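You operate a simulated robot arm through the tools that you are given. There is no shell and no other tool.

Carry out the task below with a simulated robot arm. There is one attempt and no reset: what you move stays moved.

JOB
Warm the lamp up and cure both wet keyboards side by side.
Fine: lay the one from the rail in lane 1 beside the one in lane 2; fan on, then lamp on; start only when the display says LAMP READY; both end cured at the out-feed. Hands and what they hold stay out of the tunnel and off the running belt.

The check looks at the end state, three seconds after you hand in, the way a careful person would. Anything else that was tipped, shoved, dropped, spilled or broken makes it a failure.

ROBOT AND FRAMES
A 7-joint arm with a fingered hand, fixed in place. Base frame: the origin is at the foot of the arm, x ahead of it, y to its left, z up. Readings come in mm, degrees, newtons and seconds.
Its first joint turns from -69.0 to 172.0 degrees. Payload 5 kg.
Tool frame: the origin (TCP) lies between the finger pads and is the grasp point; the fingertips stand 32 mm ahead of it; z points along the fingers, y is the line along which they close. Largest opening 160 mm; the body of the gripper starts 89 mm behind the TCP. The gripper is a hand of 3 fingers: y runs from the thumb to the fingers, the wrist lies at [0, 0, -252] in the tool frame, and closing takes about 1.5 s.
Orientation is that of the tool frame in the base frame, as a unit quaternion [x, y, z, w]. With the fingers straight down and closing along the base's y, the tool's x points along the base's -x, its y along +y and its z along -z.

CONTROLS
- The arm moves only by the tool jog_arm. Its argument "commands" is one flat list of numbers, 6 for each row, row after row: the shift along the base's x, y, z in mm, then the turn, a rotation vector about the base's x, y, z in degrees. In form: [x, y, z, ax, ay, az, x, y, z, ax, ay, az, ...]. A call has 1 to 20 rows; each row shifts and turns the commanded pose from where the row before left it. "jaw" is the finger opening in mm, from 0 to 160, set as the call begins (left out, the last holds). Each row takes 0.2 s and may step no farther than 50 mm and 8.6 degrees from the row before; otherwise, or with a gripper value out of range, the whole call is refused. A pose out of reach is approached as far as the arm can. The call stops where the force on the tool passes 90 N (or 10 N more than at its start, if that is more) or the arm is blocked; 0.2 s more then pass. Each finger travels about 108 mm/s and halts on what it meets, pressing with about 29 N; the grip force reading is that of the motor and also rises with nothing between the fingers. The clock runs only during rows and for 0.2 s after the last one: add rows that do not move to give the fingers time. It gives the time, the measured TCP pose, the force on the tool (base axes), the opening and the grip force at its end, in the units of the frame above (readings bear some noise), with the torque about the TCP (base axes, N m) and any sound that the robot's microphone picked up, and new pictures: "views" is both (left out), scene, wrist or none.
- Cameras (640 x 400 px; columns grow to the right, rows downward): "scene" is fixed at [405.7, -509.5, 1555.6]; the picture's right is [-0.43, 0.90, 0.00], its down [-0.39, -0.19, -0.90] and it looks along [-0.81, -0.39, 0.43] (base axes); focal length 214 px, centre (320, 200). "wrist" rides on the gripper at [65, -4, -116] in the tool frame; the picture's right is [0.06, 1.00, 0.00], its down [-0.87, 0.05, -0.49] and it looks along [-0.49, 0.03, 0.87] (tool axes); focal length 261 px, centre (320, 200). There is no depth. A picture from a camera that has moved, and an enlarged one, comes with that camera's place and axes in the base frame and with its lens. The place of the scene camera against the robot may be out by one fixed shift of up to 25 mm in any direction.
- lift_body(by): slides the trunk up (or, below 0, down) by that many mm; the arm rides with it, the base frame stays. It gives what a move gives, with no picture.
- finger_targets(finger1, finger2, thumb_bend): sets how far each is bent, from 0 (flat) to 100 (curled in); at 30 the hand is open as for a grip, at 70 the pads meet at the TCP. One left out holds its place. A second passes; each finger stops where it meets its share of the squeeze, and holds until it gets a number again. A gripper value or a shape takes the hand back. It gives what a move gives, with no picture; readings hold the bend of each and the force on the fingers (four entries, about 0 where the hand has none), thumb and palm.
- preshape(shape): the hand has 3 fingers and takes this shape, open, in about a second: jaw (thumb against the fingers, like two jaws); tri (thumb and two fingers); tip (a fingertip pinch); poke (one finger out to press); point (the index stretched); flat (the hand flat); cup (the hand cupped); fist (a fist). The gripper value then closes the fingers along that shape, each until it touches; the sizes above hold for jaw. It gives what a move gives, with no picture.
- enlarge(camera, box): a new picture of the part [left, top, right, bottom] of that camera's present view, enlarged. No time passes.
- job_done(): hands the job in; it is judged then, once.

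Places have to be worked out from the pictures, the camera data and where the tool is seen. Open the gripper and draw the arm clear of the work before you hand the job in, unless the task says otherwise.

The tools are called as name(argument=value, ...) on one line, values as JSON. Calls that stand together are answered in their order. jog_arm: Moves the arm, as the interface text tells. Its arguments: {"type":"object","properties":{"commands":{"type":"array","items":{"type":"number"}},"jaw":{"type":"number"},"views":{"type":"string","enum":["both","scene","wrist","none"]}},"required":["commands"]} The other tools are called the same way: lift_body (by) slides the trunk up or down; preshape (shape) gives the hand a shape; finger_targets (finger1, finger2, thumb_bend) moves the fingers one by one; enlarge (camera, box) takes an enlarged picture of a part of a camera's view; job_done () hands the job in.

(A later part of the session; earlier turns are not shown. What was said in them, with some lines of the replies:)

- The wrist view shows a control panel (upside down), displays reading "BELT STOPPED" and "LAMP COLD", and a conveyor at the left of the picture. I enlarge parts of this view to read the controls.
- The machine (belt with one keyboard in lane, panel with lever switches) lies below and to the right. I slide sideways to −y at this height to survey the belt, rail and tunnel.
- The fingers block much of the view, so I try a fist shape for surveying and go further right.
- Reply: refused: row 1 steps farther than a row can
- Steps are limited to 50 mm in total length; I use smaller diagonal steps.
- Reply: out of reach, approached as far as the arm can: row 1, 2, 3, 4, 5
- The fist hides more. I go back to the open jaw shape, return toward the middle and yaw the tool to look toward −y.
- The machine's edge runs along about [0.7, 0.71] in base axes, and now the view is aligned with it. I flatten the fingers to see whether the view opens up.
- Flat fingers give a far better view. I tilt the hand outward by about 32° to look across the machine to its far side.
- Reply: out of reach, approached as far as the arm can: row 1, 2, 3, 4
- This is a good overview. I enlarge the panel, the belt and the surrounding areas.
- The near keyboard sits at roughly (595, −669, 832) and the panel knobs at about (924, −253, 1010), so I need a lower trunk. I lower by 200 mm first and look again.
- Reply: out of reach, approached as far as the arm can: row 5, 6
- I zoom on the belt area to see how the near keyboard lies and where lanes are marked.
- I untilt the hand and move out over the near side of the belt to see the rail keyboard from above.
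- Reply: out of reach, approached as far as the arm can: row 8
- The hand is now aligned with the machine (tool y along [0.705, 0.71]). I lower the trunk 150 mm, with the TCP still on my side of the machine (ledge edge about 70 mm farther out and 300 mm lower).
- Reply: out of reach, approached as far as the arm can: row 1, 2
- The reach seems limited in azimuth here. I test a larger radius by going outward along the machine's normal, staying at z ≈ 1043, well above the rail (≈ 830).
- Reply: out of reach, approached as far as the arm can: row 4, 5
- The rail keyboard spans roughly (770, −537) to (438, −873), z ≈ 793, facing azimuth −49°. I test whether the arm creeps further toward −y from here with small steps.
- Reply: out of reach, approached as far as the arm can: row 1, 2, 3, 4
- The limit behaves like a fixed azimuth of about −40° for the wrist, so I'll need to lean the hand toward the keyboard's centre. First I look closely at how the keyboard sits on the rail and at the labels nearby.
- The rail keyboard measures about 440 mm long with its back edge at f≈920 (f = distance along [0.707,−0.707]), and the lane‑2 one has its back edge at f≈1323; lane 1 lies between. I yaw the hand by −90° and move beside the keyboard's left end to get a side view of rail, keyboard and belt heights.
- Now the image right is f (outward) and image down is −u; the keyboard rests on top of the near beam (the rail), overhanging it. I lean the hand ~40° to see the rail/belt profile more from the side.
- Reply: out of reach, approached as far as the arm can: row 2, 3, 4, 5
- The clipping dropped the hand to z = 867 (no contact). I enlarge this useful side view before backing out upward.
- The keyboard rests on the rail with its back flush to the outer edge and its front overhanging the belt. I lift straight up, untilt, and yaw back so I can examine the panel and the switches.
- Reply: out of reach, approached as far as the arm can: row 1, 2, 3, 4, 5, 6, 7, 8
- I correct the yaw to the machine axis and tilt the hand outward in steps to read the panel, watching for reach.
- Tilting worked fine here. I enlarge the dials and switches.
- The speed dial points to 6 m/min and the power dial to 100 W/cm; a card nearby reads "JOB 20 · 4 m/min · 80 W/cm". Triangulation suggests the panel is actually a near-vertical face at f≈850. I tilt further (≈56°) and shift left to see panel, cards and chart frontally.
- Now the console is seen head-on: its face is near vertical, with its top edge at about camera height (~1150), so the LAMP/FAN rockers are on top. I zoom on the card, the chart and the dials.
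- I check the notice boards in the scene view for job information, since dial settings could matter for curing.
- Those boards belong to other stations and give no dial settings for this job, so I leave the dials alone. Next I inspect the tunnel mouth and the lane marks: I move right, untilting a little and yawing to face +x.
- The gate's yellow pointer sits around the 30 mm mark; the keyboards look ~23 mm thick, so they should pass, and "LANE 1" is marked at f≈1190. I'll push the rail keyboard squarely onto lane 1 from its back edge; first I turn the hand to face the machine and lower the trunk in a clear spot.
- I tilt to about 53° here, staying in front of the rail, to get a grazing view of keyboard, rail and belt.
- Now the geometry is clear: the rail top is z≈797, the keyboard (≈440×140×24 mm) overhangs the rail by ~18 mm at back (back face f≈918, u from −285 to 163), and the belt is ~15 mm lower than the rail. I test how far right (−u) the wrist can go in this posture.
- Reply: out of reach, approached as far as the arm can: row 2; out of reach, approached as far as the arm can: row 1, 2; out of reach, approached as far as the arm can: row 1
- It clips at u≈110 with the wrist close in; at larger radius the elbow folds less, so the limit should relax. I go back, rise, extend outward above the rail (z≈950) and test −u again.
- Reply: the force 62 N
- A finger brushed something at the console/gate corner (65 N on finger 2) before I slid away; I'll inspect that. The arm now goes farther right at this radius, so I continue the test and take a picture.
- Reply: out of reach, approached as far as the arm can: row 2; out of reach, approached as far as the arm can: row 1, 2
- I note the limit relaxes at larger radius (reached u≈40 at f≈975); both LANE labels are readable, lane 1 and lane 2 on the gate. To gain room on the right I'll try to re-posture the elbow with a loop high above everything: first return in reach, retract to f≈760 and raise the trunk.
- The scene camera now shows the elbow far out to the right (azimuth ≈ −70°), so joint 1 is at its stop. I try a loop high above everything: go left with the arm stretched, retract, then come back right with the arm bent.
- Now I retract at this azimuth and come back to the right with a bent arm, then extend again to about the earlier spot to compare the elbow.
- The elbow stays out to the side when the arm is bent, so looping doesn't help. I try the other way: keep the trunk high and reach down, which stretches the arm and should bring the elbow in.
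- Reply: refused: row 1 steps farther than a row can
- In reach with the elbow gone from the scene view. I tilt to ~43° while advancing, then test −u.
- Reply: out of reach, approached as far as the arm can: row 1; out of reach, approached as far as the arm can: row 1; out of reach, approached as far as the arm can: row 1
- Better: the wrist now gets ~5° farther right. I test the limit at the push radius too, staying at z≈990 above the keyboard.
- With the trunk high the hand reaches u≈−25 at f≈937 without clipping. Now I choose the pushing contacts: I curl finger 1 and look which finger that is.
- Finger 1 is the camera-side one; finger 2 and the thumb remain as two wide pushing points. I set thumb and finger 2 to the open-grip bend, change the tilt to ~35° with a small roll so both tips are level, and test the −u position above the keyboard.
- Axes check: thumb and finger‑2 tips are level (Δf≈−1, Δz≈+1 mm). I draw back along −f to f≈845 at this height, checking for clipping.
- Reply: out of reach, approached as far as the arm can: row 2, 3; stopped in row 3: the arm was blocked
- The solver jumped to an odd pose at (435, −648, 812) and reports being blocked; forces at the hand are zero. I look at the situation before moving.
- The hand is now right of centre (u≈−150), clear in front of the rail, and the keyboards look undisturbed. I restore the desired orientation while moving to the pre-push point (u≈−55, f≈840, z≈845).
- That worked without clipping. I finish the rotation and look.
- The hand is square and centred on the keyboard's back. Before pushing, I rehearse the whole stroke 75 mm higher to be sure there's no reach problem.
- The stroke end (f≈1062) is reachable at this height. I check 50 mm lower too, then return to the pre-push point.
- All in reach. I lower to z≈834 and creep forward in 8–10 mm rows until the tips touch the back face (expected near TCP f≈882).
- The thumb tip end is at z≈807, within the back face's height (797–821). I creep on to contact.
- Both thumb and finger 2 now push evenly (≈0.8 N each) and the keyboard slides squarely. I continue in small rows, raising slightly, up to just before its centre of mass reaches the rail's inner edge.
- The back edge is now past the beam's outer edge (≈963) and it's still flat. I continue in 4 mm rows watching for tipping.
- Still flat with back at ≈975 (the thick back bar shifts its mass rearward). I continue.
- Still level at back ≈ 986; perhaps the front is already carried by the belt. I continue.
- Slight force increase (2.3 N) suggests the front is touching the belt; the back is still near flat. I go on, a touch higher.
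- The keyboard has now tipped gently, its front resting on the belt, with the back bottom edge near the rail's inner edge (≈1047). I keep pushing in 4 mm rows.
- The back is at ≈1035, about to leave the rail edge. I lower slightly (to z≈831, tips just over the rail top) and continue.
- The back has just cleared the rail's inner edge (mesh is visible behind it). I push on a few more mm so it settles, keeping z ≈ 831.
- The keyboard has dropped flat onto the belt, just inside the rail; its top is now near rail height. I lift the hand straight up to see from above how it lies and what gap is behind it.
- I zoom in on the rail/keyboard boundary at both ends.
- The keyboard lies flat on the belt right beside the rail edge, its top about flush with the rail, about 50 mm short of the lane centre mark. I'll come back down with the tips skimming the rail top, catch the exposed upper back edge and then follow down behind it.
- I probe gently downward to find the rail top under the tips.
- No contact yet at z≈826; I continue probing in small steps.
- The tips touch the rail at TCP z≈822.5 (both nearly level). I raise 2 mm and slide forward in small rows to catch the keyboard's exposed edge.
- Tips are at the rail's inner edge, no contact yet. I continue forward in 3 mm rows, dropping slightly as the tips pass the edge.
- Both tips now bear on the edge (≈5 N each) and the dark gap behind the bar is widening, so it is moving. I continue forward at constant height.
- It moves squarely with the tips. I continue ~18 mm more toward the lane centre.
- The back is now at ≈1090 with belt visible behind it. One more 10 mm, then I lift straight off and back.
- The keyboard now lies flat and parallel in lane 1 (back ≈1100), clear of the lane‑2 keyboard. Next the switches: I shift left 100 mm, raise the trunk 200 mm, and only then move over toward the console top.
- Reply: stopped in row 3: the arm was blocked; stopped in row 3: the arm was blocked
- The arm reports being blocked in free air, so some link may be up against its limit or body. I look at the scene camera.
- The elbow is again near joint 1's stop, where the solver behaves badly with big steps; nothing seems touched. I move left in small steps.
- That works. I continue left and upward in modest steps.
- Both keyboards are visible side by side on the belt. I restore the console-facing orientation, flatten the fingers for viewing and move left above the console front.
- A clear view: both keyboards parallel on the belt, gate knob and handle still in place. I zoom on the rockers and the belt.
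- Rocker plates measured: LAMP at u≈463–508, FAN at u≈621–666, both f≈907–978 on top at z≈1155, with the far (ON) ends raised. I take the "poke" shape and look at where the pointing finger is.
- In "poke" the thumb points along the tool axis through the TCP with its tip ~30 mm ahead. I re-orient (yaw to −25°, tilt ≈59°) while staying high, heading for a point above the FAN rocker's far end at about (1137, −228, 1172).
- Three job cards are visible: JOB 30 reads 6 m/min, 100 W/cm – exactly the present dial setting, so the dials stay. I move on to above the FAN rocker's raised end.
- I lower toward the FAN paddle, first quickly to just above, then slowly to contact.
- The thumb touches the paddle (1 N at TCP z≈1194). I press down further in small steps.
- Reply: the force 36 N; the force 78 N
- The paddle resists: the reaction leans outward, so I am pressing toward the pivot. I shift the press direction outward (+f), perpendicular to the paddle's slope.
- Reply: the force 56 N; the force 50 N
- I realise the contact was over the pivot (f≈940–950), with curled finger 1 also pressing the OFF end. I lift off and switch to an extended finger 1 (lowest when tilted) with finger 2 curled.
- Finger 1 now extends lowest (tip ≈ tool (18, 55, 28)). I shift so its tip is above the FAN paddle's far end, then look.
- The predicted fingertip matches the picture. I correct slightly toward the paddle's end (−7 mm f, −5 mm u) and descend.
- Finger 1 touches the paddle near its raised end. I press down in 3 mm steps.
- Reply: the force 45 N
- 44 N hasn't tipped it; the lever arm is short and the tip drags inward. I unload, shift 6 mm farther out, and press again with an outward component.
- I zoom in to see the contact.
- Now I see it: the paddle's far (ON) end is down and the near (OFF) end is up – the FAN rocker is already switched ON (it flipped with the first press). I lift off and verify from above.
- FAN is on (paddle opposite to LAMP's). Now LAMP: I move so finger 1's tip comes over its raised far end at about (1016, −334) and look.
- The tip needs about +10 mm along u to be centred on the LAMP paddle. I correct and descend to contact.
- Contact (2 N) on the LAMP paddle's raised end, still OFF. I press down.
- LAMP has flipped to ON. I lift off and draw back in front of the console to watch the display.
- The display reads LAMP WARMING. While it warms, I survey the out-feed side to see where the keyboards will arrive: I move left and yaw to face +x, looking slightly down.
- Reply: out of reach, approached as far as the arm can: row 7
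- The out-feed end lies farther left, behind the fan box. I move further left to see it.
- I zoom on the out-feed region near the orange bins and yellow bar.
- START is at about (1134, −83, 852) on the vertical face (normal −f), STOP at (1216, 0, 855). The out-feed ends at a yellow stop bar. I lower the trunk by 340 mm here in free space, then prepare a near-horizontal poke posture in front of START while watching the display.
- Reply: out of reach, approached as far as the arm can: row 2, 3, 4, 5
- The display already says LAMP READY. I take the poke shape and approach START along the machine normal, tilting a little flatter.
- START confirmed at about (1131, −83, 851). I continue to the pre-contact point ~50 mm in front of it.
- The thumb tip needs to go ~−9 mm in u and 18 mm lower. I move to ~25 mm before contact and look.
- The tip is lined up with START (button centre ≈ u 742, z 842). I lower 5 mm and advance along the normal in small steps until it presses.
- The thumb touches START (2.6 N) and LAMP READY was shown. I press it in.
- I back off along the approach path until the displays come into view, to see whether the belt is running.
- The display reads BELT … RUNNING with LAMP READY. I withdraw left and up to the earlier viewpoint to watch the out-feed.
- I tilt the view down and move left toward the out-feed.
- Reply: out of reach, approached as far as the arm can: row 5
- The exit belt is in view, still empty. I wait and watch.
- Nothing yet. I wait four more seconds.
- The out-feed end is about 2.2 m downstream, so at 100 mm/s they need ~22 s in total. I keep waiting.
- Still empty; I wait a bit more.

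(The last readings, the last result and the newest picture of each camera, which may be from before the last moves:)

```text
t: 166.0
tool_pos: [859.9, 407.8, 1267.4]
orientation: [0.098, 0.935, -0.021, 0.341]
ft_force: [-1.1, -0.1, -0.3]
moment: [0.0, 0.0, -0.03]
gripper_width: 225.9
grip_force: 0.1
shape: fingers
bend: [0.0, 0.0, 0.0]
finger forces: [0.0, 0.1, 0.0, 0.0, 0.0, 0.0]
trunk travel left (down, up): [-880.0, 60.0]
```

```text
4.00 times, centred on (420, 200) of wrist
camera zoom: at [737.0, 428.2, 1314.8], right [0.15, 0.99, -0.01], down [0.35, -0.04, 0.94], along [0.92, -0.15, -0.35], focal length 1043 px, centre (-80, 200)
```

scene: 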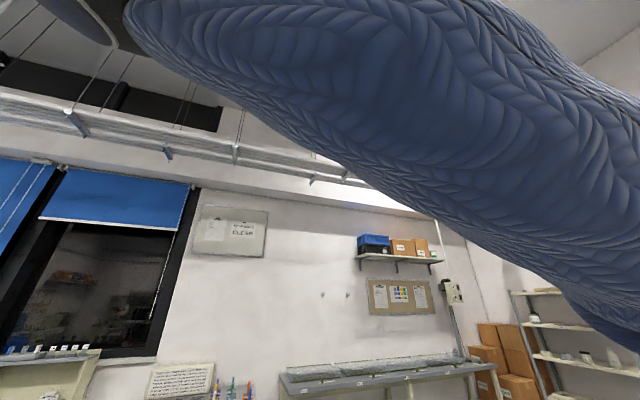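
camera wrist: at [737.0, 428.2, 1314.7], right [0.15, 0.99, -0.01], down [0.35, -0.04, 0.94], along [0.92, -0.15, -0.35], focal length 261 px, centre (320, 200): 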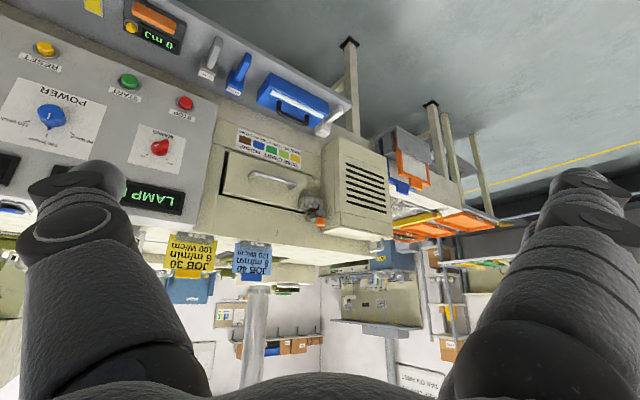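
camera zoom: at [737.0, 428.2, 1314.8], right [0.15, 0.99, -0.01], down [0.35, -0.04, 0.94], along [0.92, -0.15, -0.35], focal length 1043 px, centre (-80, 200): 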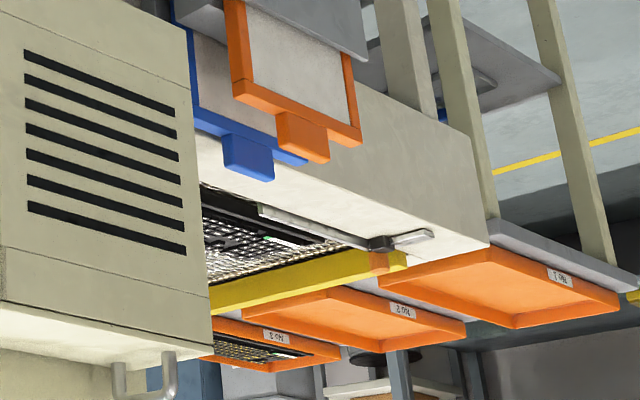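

A keyboard has emerged and is approaching the yellow bar. I check again shortly, and whether the belt stops by itself.

jog_arm(commands=[0, 0, 0, 0, 0, 0, 0, 0, 0, 0, 0, 0, 0, 0, 0, 0, 0, 0, 0, 0, 0, 0, 0, 0, 0, 0, 0, 0, 0, 0], views="wrist")

enlarge(camera="wrist", box=[390, 180, 450, 230])

jog_arm(commands=[0, 0, 0, 0, 0, 0, 0, 0, 0, 0, 0, 0, 0, 0, 0, 0, 0, 0, 0, 0, 0, 0, 0, 0, 0, 0, 0, 0, 0, 0], views="none")

enlarge(camera="wrist", box=[390, 180, 450, 230])

```text
t: 167.2
tool_pos: [859.5, 408.8, 1268.2]
orientation: [0.098, 0.935, -0.021, 0.341]
ft_force: [0.3, -0.9, -0.3]
moment: [-0.03, -0.02, 0.0]
gripper_width: 226.1
grip_force: 0.0
shape: fingers
bend: [0.0, 0.0, 0.0]
finger forces: [0.0, 0.0, 0.1, 0.1, 0.0, 0.0]
trunk travel left (down, up): [-880.0, 60.0]
camera wrist: at [737.0, 428.2, 1314.7], right [0.15, 0.99, -0.01], down [0.35, -0.04, 0.94], along [0.92, -0.15, -0.35], focal length 261 px, centre (320, 200)
```

wrist: 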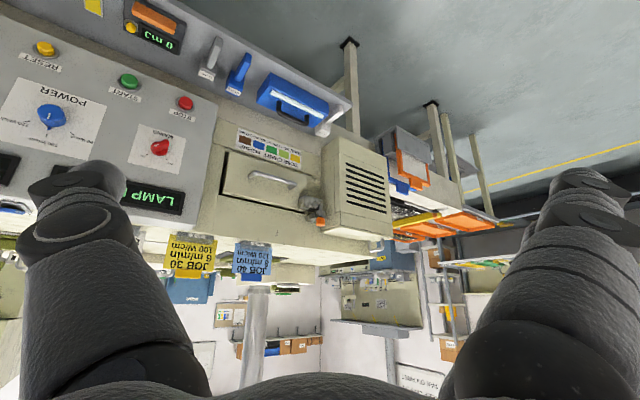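

```text
8.00 times, centred on (420, 205) of wrist
camera zoom: at [737.0, 428.2, 1314.7], right [0.15, 0.99, -0.01], down [0.35, -0.04, 0.94], along [0.92, -0.15, -0.35], focal length 2085 px, centre (-480, 160)
```

zoom: 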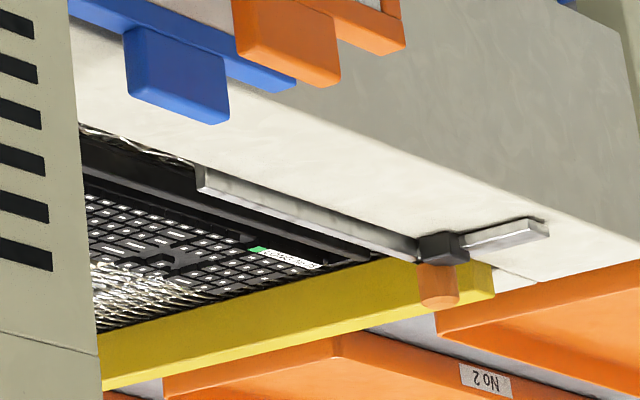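

```text
t: 168.4
tool_pos: [859.6, 407.3, 1268.0]
orientation: [0.098, 0.935, -0.021, 0.341]
ft_force: [-0.3, -0.3, -0.5]
moment: [0.0, 0.02, 0.02]
gripper_width: 226.2
grip_force: 0.2
shape: fingers
bend: [0.0, 0.0, 0.0]
finger forces: [0.1, 0.0, 0.1, 0.1, 0.0, 0.0]
trunk travel left (down, up): [-880.0, 60.0]
```

```text
8.00 times, centred on (420, 205) of wrist
camera zoom: at [737.0, 428.2, 1314.8], right [0.15, 0.99, -0.01], down [0.35, -0.04, 0.94], along [0.92, -0.15, -0.35], focal length 2085 px, centre (-480, 160)
```

zoom: 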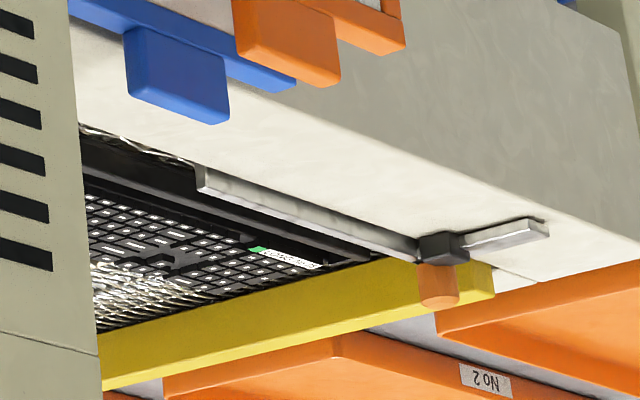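

The lane‑1 keyboard is at the out-feed bar with its dot turned green. To see the lane‑2 keyboard behind the fan box and the belt state, I shift the viewpoint further left.

jog_arm(commands=[-40, 20, 0, 0, 0, 0, -40, 20, 0, 0, 0, 0, -20, 40, 0, 0, 0, -3, -10, 45, 0, 0, 0, -3, -10, 45, 0, 0, 0, -3, -10, 45, 0, 0, 0, -3, -10, 45, 0, 0, 0, -3], views="wrist")

enlarge(camera="wrist", box=[260, 60, 500, 240])

```text
t: 170.0
tool_pos: [777.1, 432.8, 1228.4]
orientation: [0.217, 0.914, -0.059, 0.339]
ft_force: [-0.4, 0.3, -0.7]
moment: [-0.01, 0.06, 0.01]
gripper_width: 226.1
grip_force: 0.0
shape: fingers
bend: [0.0, 0.0, 0.0]
finger forces: [0.0, 0.0, 0.0, 0.0, 0.0, 0.1]
out of reach, approached as far as the arm can: row 3, 4, 5, 6, 7
trunk travel left (down, up): [-880.0, 60.0]
camera wrist: at [662.6, 481.8, 1273.7], right [0.39, 0.92, 0.0], down [0.32, -0.14, 0.94], along [0.86, -0.37, -0.35], focal length 261 px, centre (320, 200)
```

wrist: 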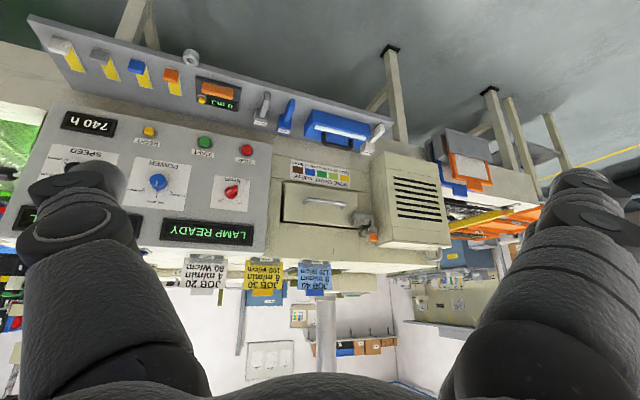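

```text
2.22 times, centred on (380, 150) of wrist
camera zoom: at [662.6, 481.8, 1273.7], right [0.39, 0.92, 0.0], down [0.32, -0.14, 0.94], along [0.86, -0.37, -0.35], focal length 579 px, centre (187, 311)
```

zoom: 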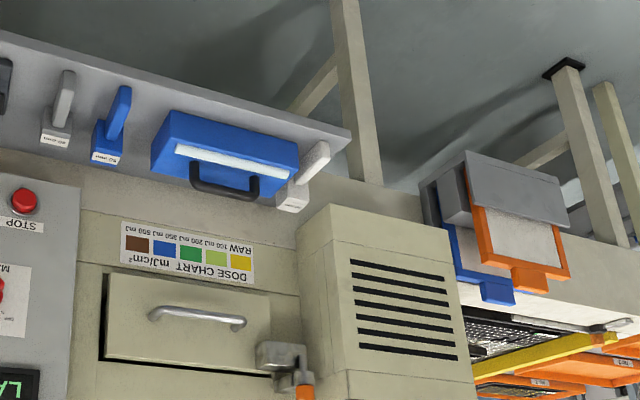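

I pull the command back within reach and go higher to look over the fan box.

jog_arm(commands=[-5, -40, 25, 0, 0, 0, -5, -40, 25, 0, 0, 0, -5, -40, 25, 0, 0, 0, -5, -40, 25, 0, 0, 0, 0, -30, 30, 0, 0, 2, 0, 0, 40, 0, 0, 3, 0, 0, 40, 0, 0, 3], views="wrist")

enlarge(camera="wrist", box=[260, 60, 500, 240])

```text
t: 171.6
tool_pos: [881.8, 336.8, 1388.6]
orientation: [0.155, 0.927, -0.043, 0.339]
ft_force: [-0.4, 0.2, -0.4]
moment: [0.0, 0.01, 0.01]
gripper_width: 226.2
grip_force: 0.1
shape: fingers
bend: [0.0, 0.0, 0.0]
finger forces: [0.0, 0.0, 0.1, 0.1, 0.0, 0.1]
out of reach, approached as far as the arm can: row 1, 2, 3, 4, 5, 7
trunk travel left (down, up): [-880.0, 60.0]
camera wrist: at [761.9, 371.5, 1436.0], right [0.27, 0.96, -0.01], down [0.34, -0.08, 0.94], along [0.9, -0.26, -0.35], focal length 261 px, centre (320, 200)
```

wrist: 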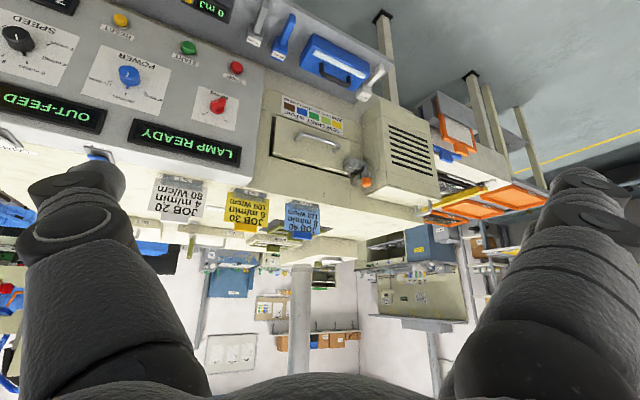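

```text
2.22 times, centred on (380, 150) of wrist
camera zoom: at [761.9, 371.5, 1436.0], right [0.27, 0.96, -0.01], down [0.34, -0.08, 0.94], along [0.9, -0.26, -0.35], focal length 579 px, centre (187, 311)
```

zoom: 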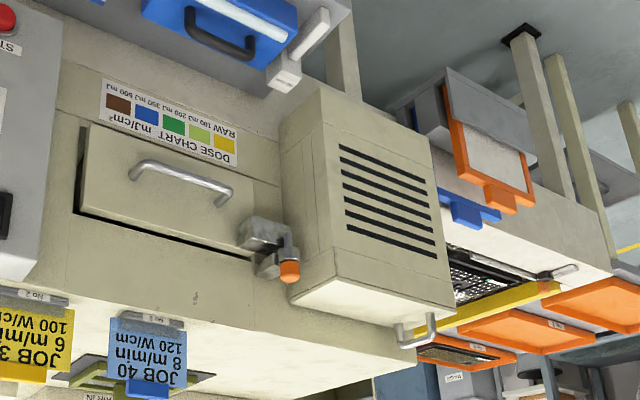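

The display now says OUT‑FEED: the belt stopped by itself with the keyboards there. I zoom in to check both keyboards' dots.

enlarge(camera="wrist", box=[420, 150, 500, 210])

enlarge(camera="wrist", box=[0, 60, 260, 200])

```text
6.67 times, centred on (460, 180) of wrist
camera zoom: at [761.9, 371.5, 1436.0], right [0.27, 0.96, -0.01], down [0.34, -0.08, 0.94], along [0.9, -0.26, -0.35], focal length 1738 px, centre (-613, 333)
```

zoom: 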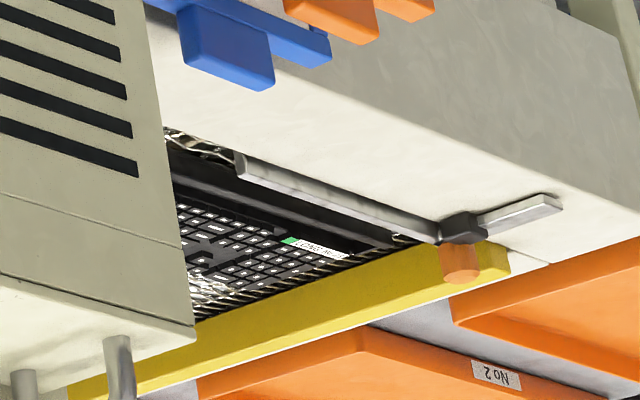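

```text
2.46 times, centred on (130, 130) of wrist
camera zoom: at [761.9, 371.5, 1436.0], right [0.27, 0.96, -0.01], down [0.34, -0.08, 0.94], along [0.9, -0.26, -0.35], focal length 642 px, centre (788, 372)
```

zoom: 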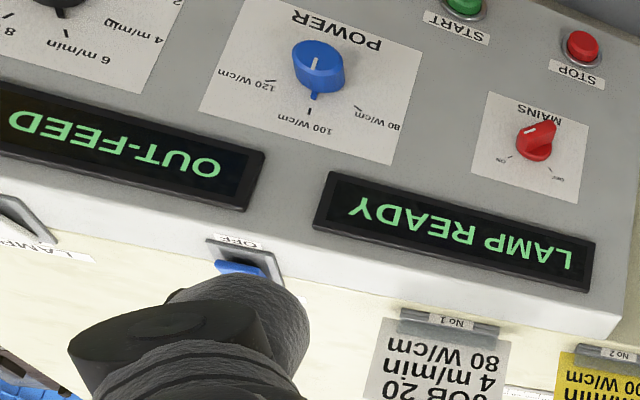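

OUT‑FEED and LAMP READY are shown; the lane‑1 keyboard's dot is green. I try a viewpoint nearer in x and farther left to see the lane‑2 keyboard.

jog_arm(commands=[-40, 0, 0, 0, 0, 4, -40, 0, 0, 0, 0, 4, -40, 0, 0, 0, 0, 4, -40, 20, 0, 0, 0, 4, -20, 40, 0, 0, 0, 0, 0, 45, 0, 0, 0, 0, 0, 45, 0, 0, 0, 0], views="wrist")

enlarge(camera="wrist", box=[260, 60, 500, 240])

```text
t: 173.2
tool_pos: [754.2, 458.3, 1354.3]
orientation: [0.024, 0.939, 0.007, 0.343]
ft_force: [-0.2, 0.1, -0.1]
moment: [-0.02, 0.0, 0.02]
gripper_width: 226.4
grip_force: 0.0
shape: fingers
bend: [0.0, 0.0, 0.0]
finger forces: [0.1, 0.1, 0.0, 0.0, 0.1, 0.0]
out of reach, approached as far as the arm can: row 1, 2, 3, 4, 6, 7
trunk travel left (down, up): [-880.0, 60.0]
camera wrist: at [629.7, 458.1, 1400.6], right [-0.01, 1.0, -0.01], down [0.35, 0.01, 0.94], along [0.94, 0.0, -0.35], focal length 261 px, centre (320, 200)
```

wrist: 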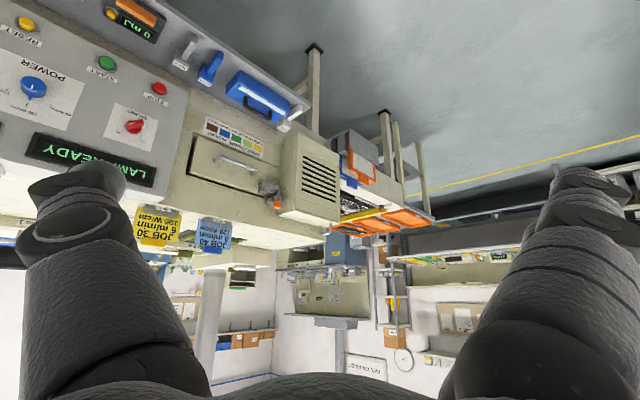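

```text
2.22 times, centred on (380, 150) of wrist
camera zoom: at [629.7, 458.1, 1400.6], right [-0.01, 1.0, -0.01], down [0.35, 0.01, 0.94], along [0.94, 0.0, -0.35], focal length 579 px, centre (187, 311)
```

zoom: 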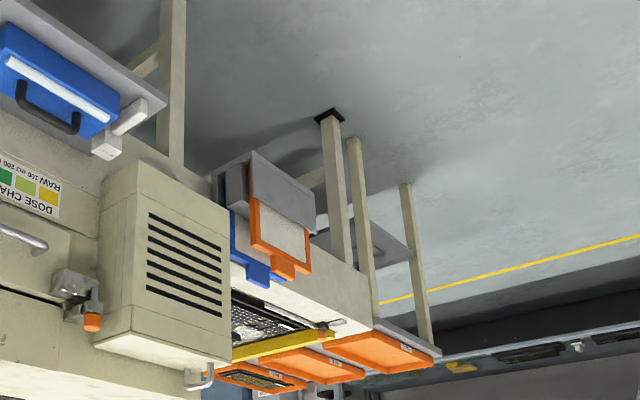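

I zoom in on the exit belt from here.

enlarge(camera="wrist", box=[325, 175, 405, 235])

```text
6.67 times, centred on (365, 205) of wrist
camera zoom: at [629.7, 458.1, 1400.6], right [-0.01, 1.0, -0.01], down [0.35, 0.01, 0.94], along [0.94, 0.0, -0.35], focal length 1738 px, centre (20, 167)
```

zoom: 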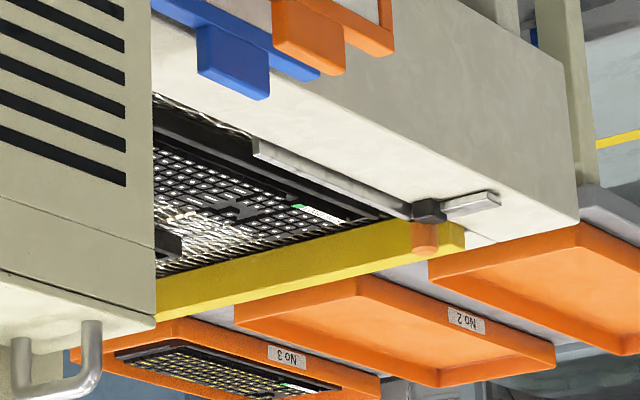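

The end of the lane‑2 keyboard is also visible at the out-feed bar beside the lane‑1 one, and the belt has stopped (OUT‑FEED). The hand is empty and far from the machine; I open it in the jaw shape and draw back a little.

preshape(shape="jaw")

jog_arm(commands=[0, -40, 0, 0, 0, 0, 0, -40, 0, 0, 0, 0, 0, -40, 0, 0, 0, 0, 0, -20, 0, 0, 0, 0], views="wrist")

```text
t: 174.1
tool_pos: [754.4, 457.4, 1354.8]
orientation: [0.023, 0.939, 0.007, 0.343]
ft_force: [-0.1, -0.6, 0.2]
moment: [0.0, 0.02, 0.03]
gripper_width: 159.8
grip_force: 0.1
shape: jaw
bend: [30.0, 30.0, 30.0]
finger forces: [0.0, 0.1, 0.1, 0.1, 0.1, 0.1]
trunk travel left (down, up): [-880.0, 60.0]
```

```text
t: 175.1
tool_pos: [783.0, 336.1, 1333.2]
orientation: [0.023, 0.939, 0.007, 0.343]
ft_force: [-0.5, 0.1, -0.5]
moment: [-0.02, 0.0, 0.0]
gripper_width: 160.0
grip_force: 0.0
shape: jaw
bend: [30.0, 30.0, 30.0]
finger forces: [0.0, 0.0, 0.0, 0.1, 0.0, 0.1]
out of reach, approached as far as the arm can: row 2, 3, 4
trunk travel left (down, up): [-880.0, 60.0]
camera wrist: at [658.4, 336.8, 1380.2], right [-0.01, 1.0, -0.01], down [0.35, 0.01, 0.94], along [0.94, 0.0, -0.35], focal length 261 px, centre (320, 200)
```

wrist: 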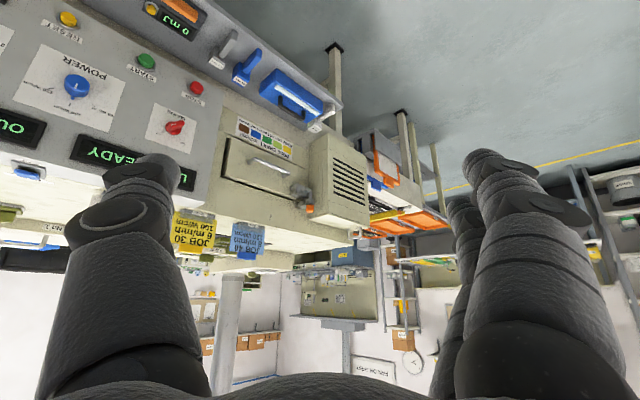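

Everything is in its end state: fan and lamp on, display OUT‑FEED, both keyboards at the out-feed, arm clear and hand open. I hand in the job.

job_done()

```text
The job is handed in.
```

I handed the job in. The belt stopped by itself with the display at OUT-FEED, and both keyboards appear to be at the out-feed bar.

- **Placement:** I pushed the rail keyboard from its back edge onto lane 1, because lane 1 was too far out for the arm to grip it and set it down. It dropped about 15 to 25 mm from the rail to the belt and came to rest flat and parallel to the lane 2 keyboard. While nudging it off the rail edge, the fingertips pressed lightly on its top back edge. They did not touch the keys.
- **Switches:** I turned the fan on first, then the lamp. I pressed START only after the display had read LAMP READY. I left the speed at 6 m/min and the power at 100 W/cm, which match the JOB 30 card. The fan and lamp are still on.
- **Curing:** The lane 1 keyboard's dot turned from yellow to green. For the lane 2 keyboard I could only see one end, at the out-feed bar, so I did not see its dot.
- **Contact:** Early on, a finger pressed against the console or gate corner at about 65 N. Later views showed the gate knob and handle still in place.

The hand is open and clear of the machine.
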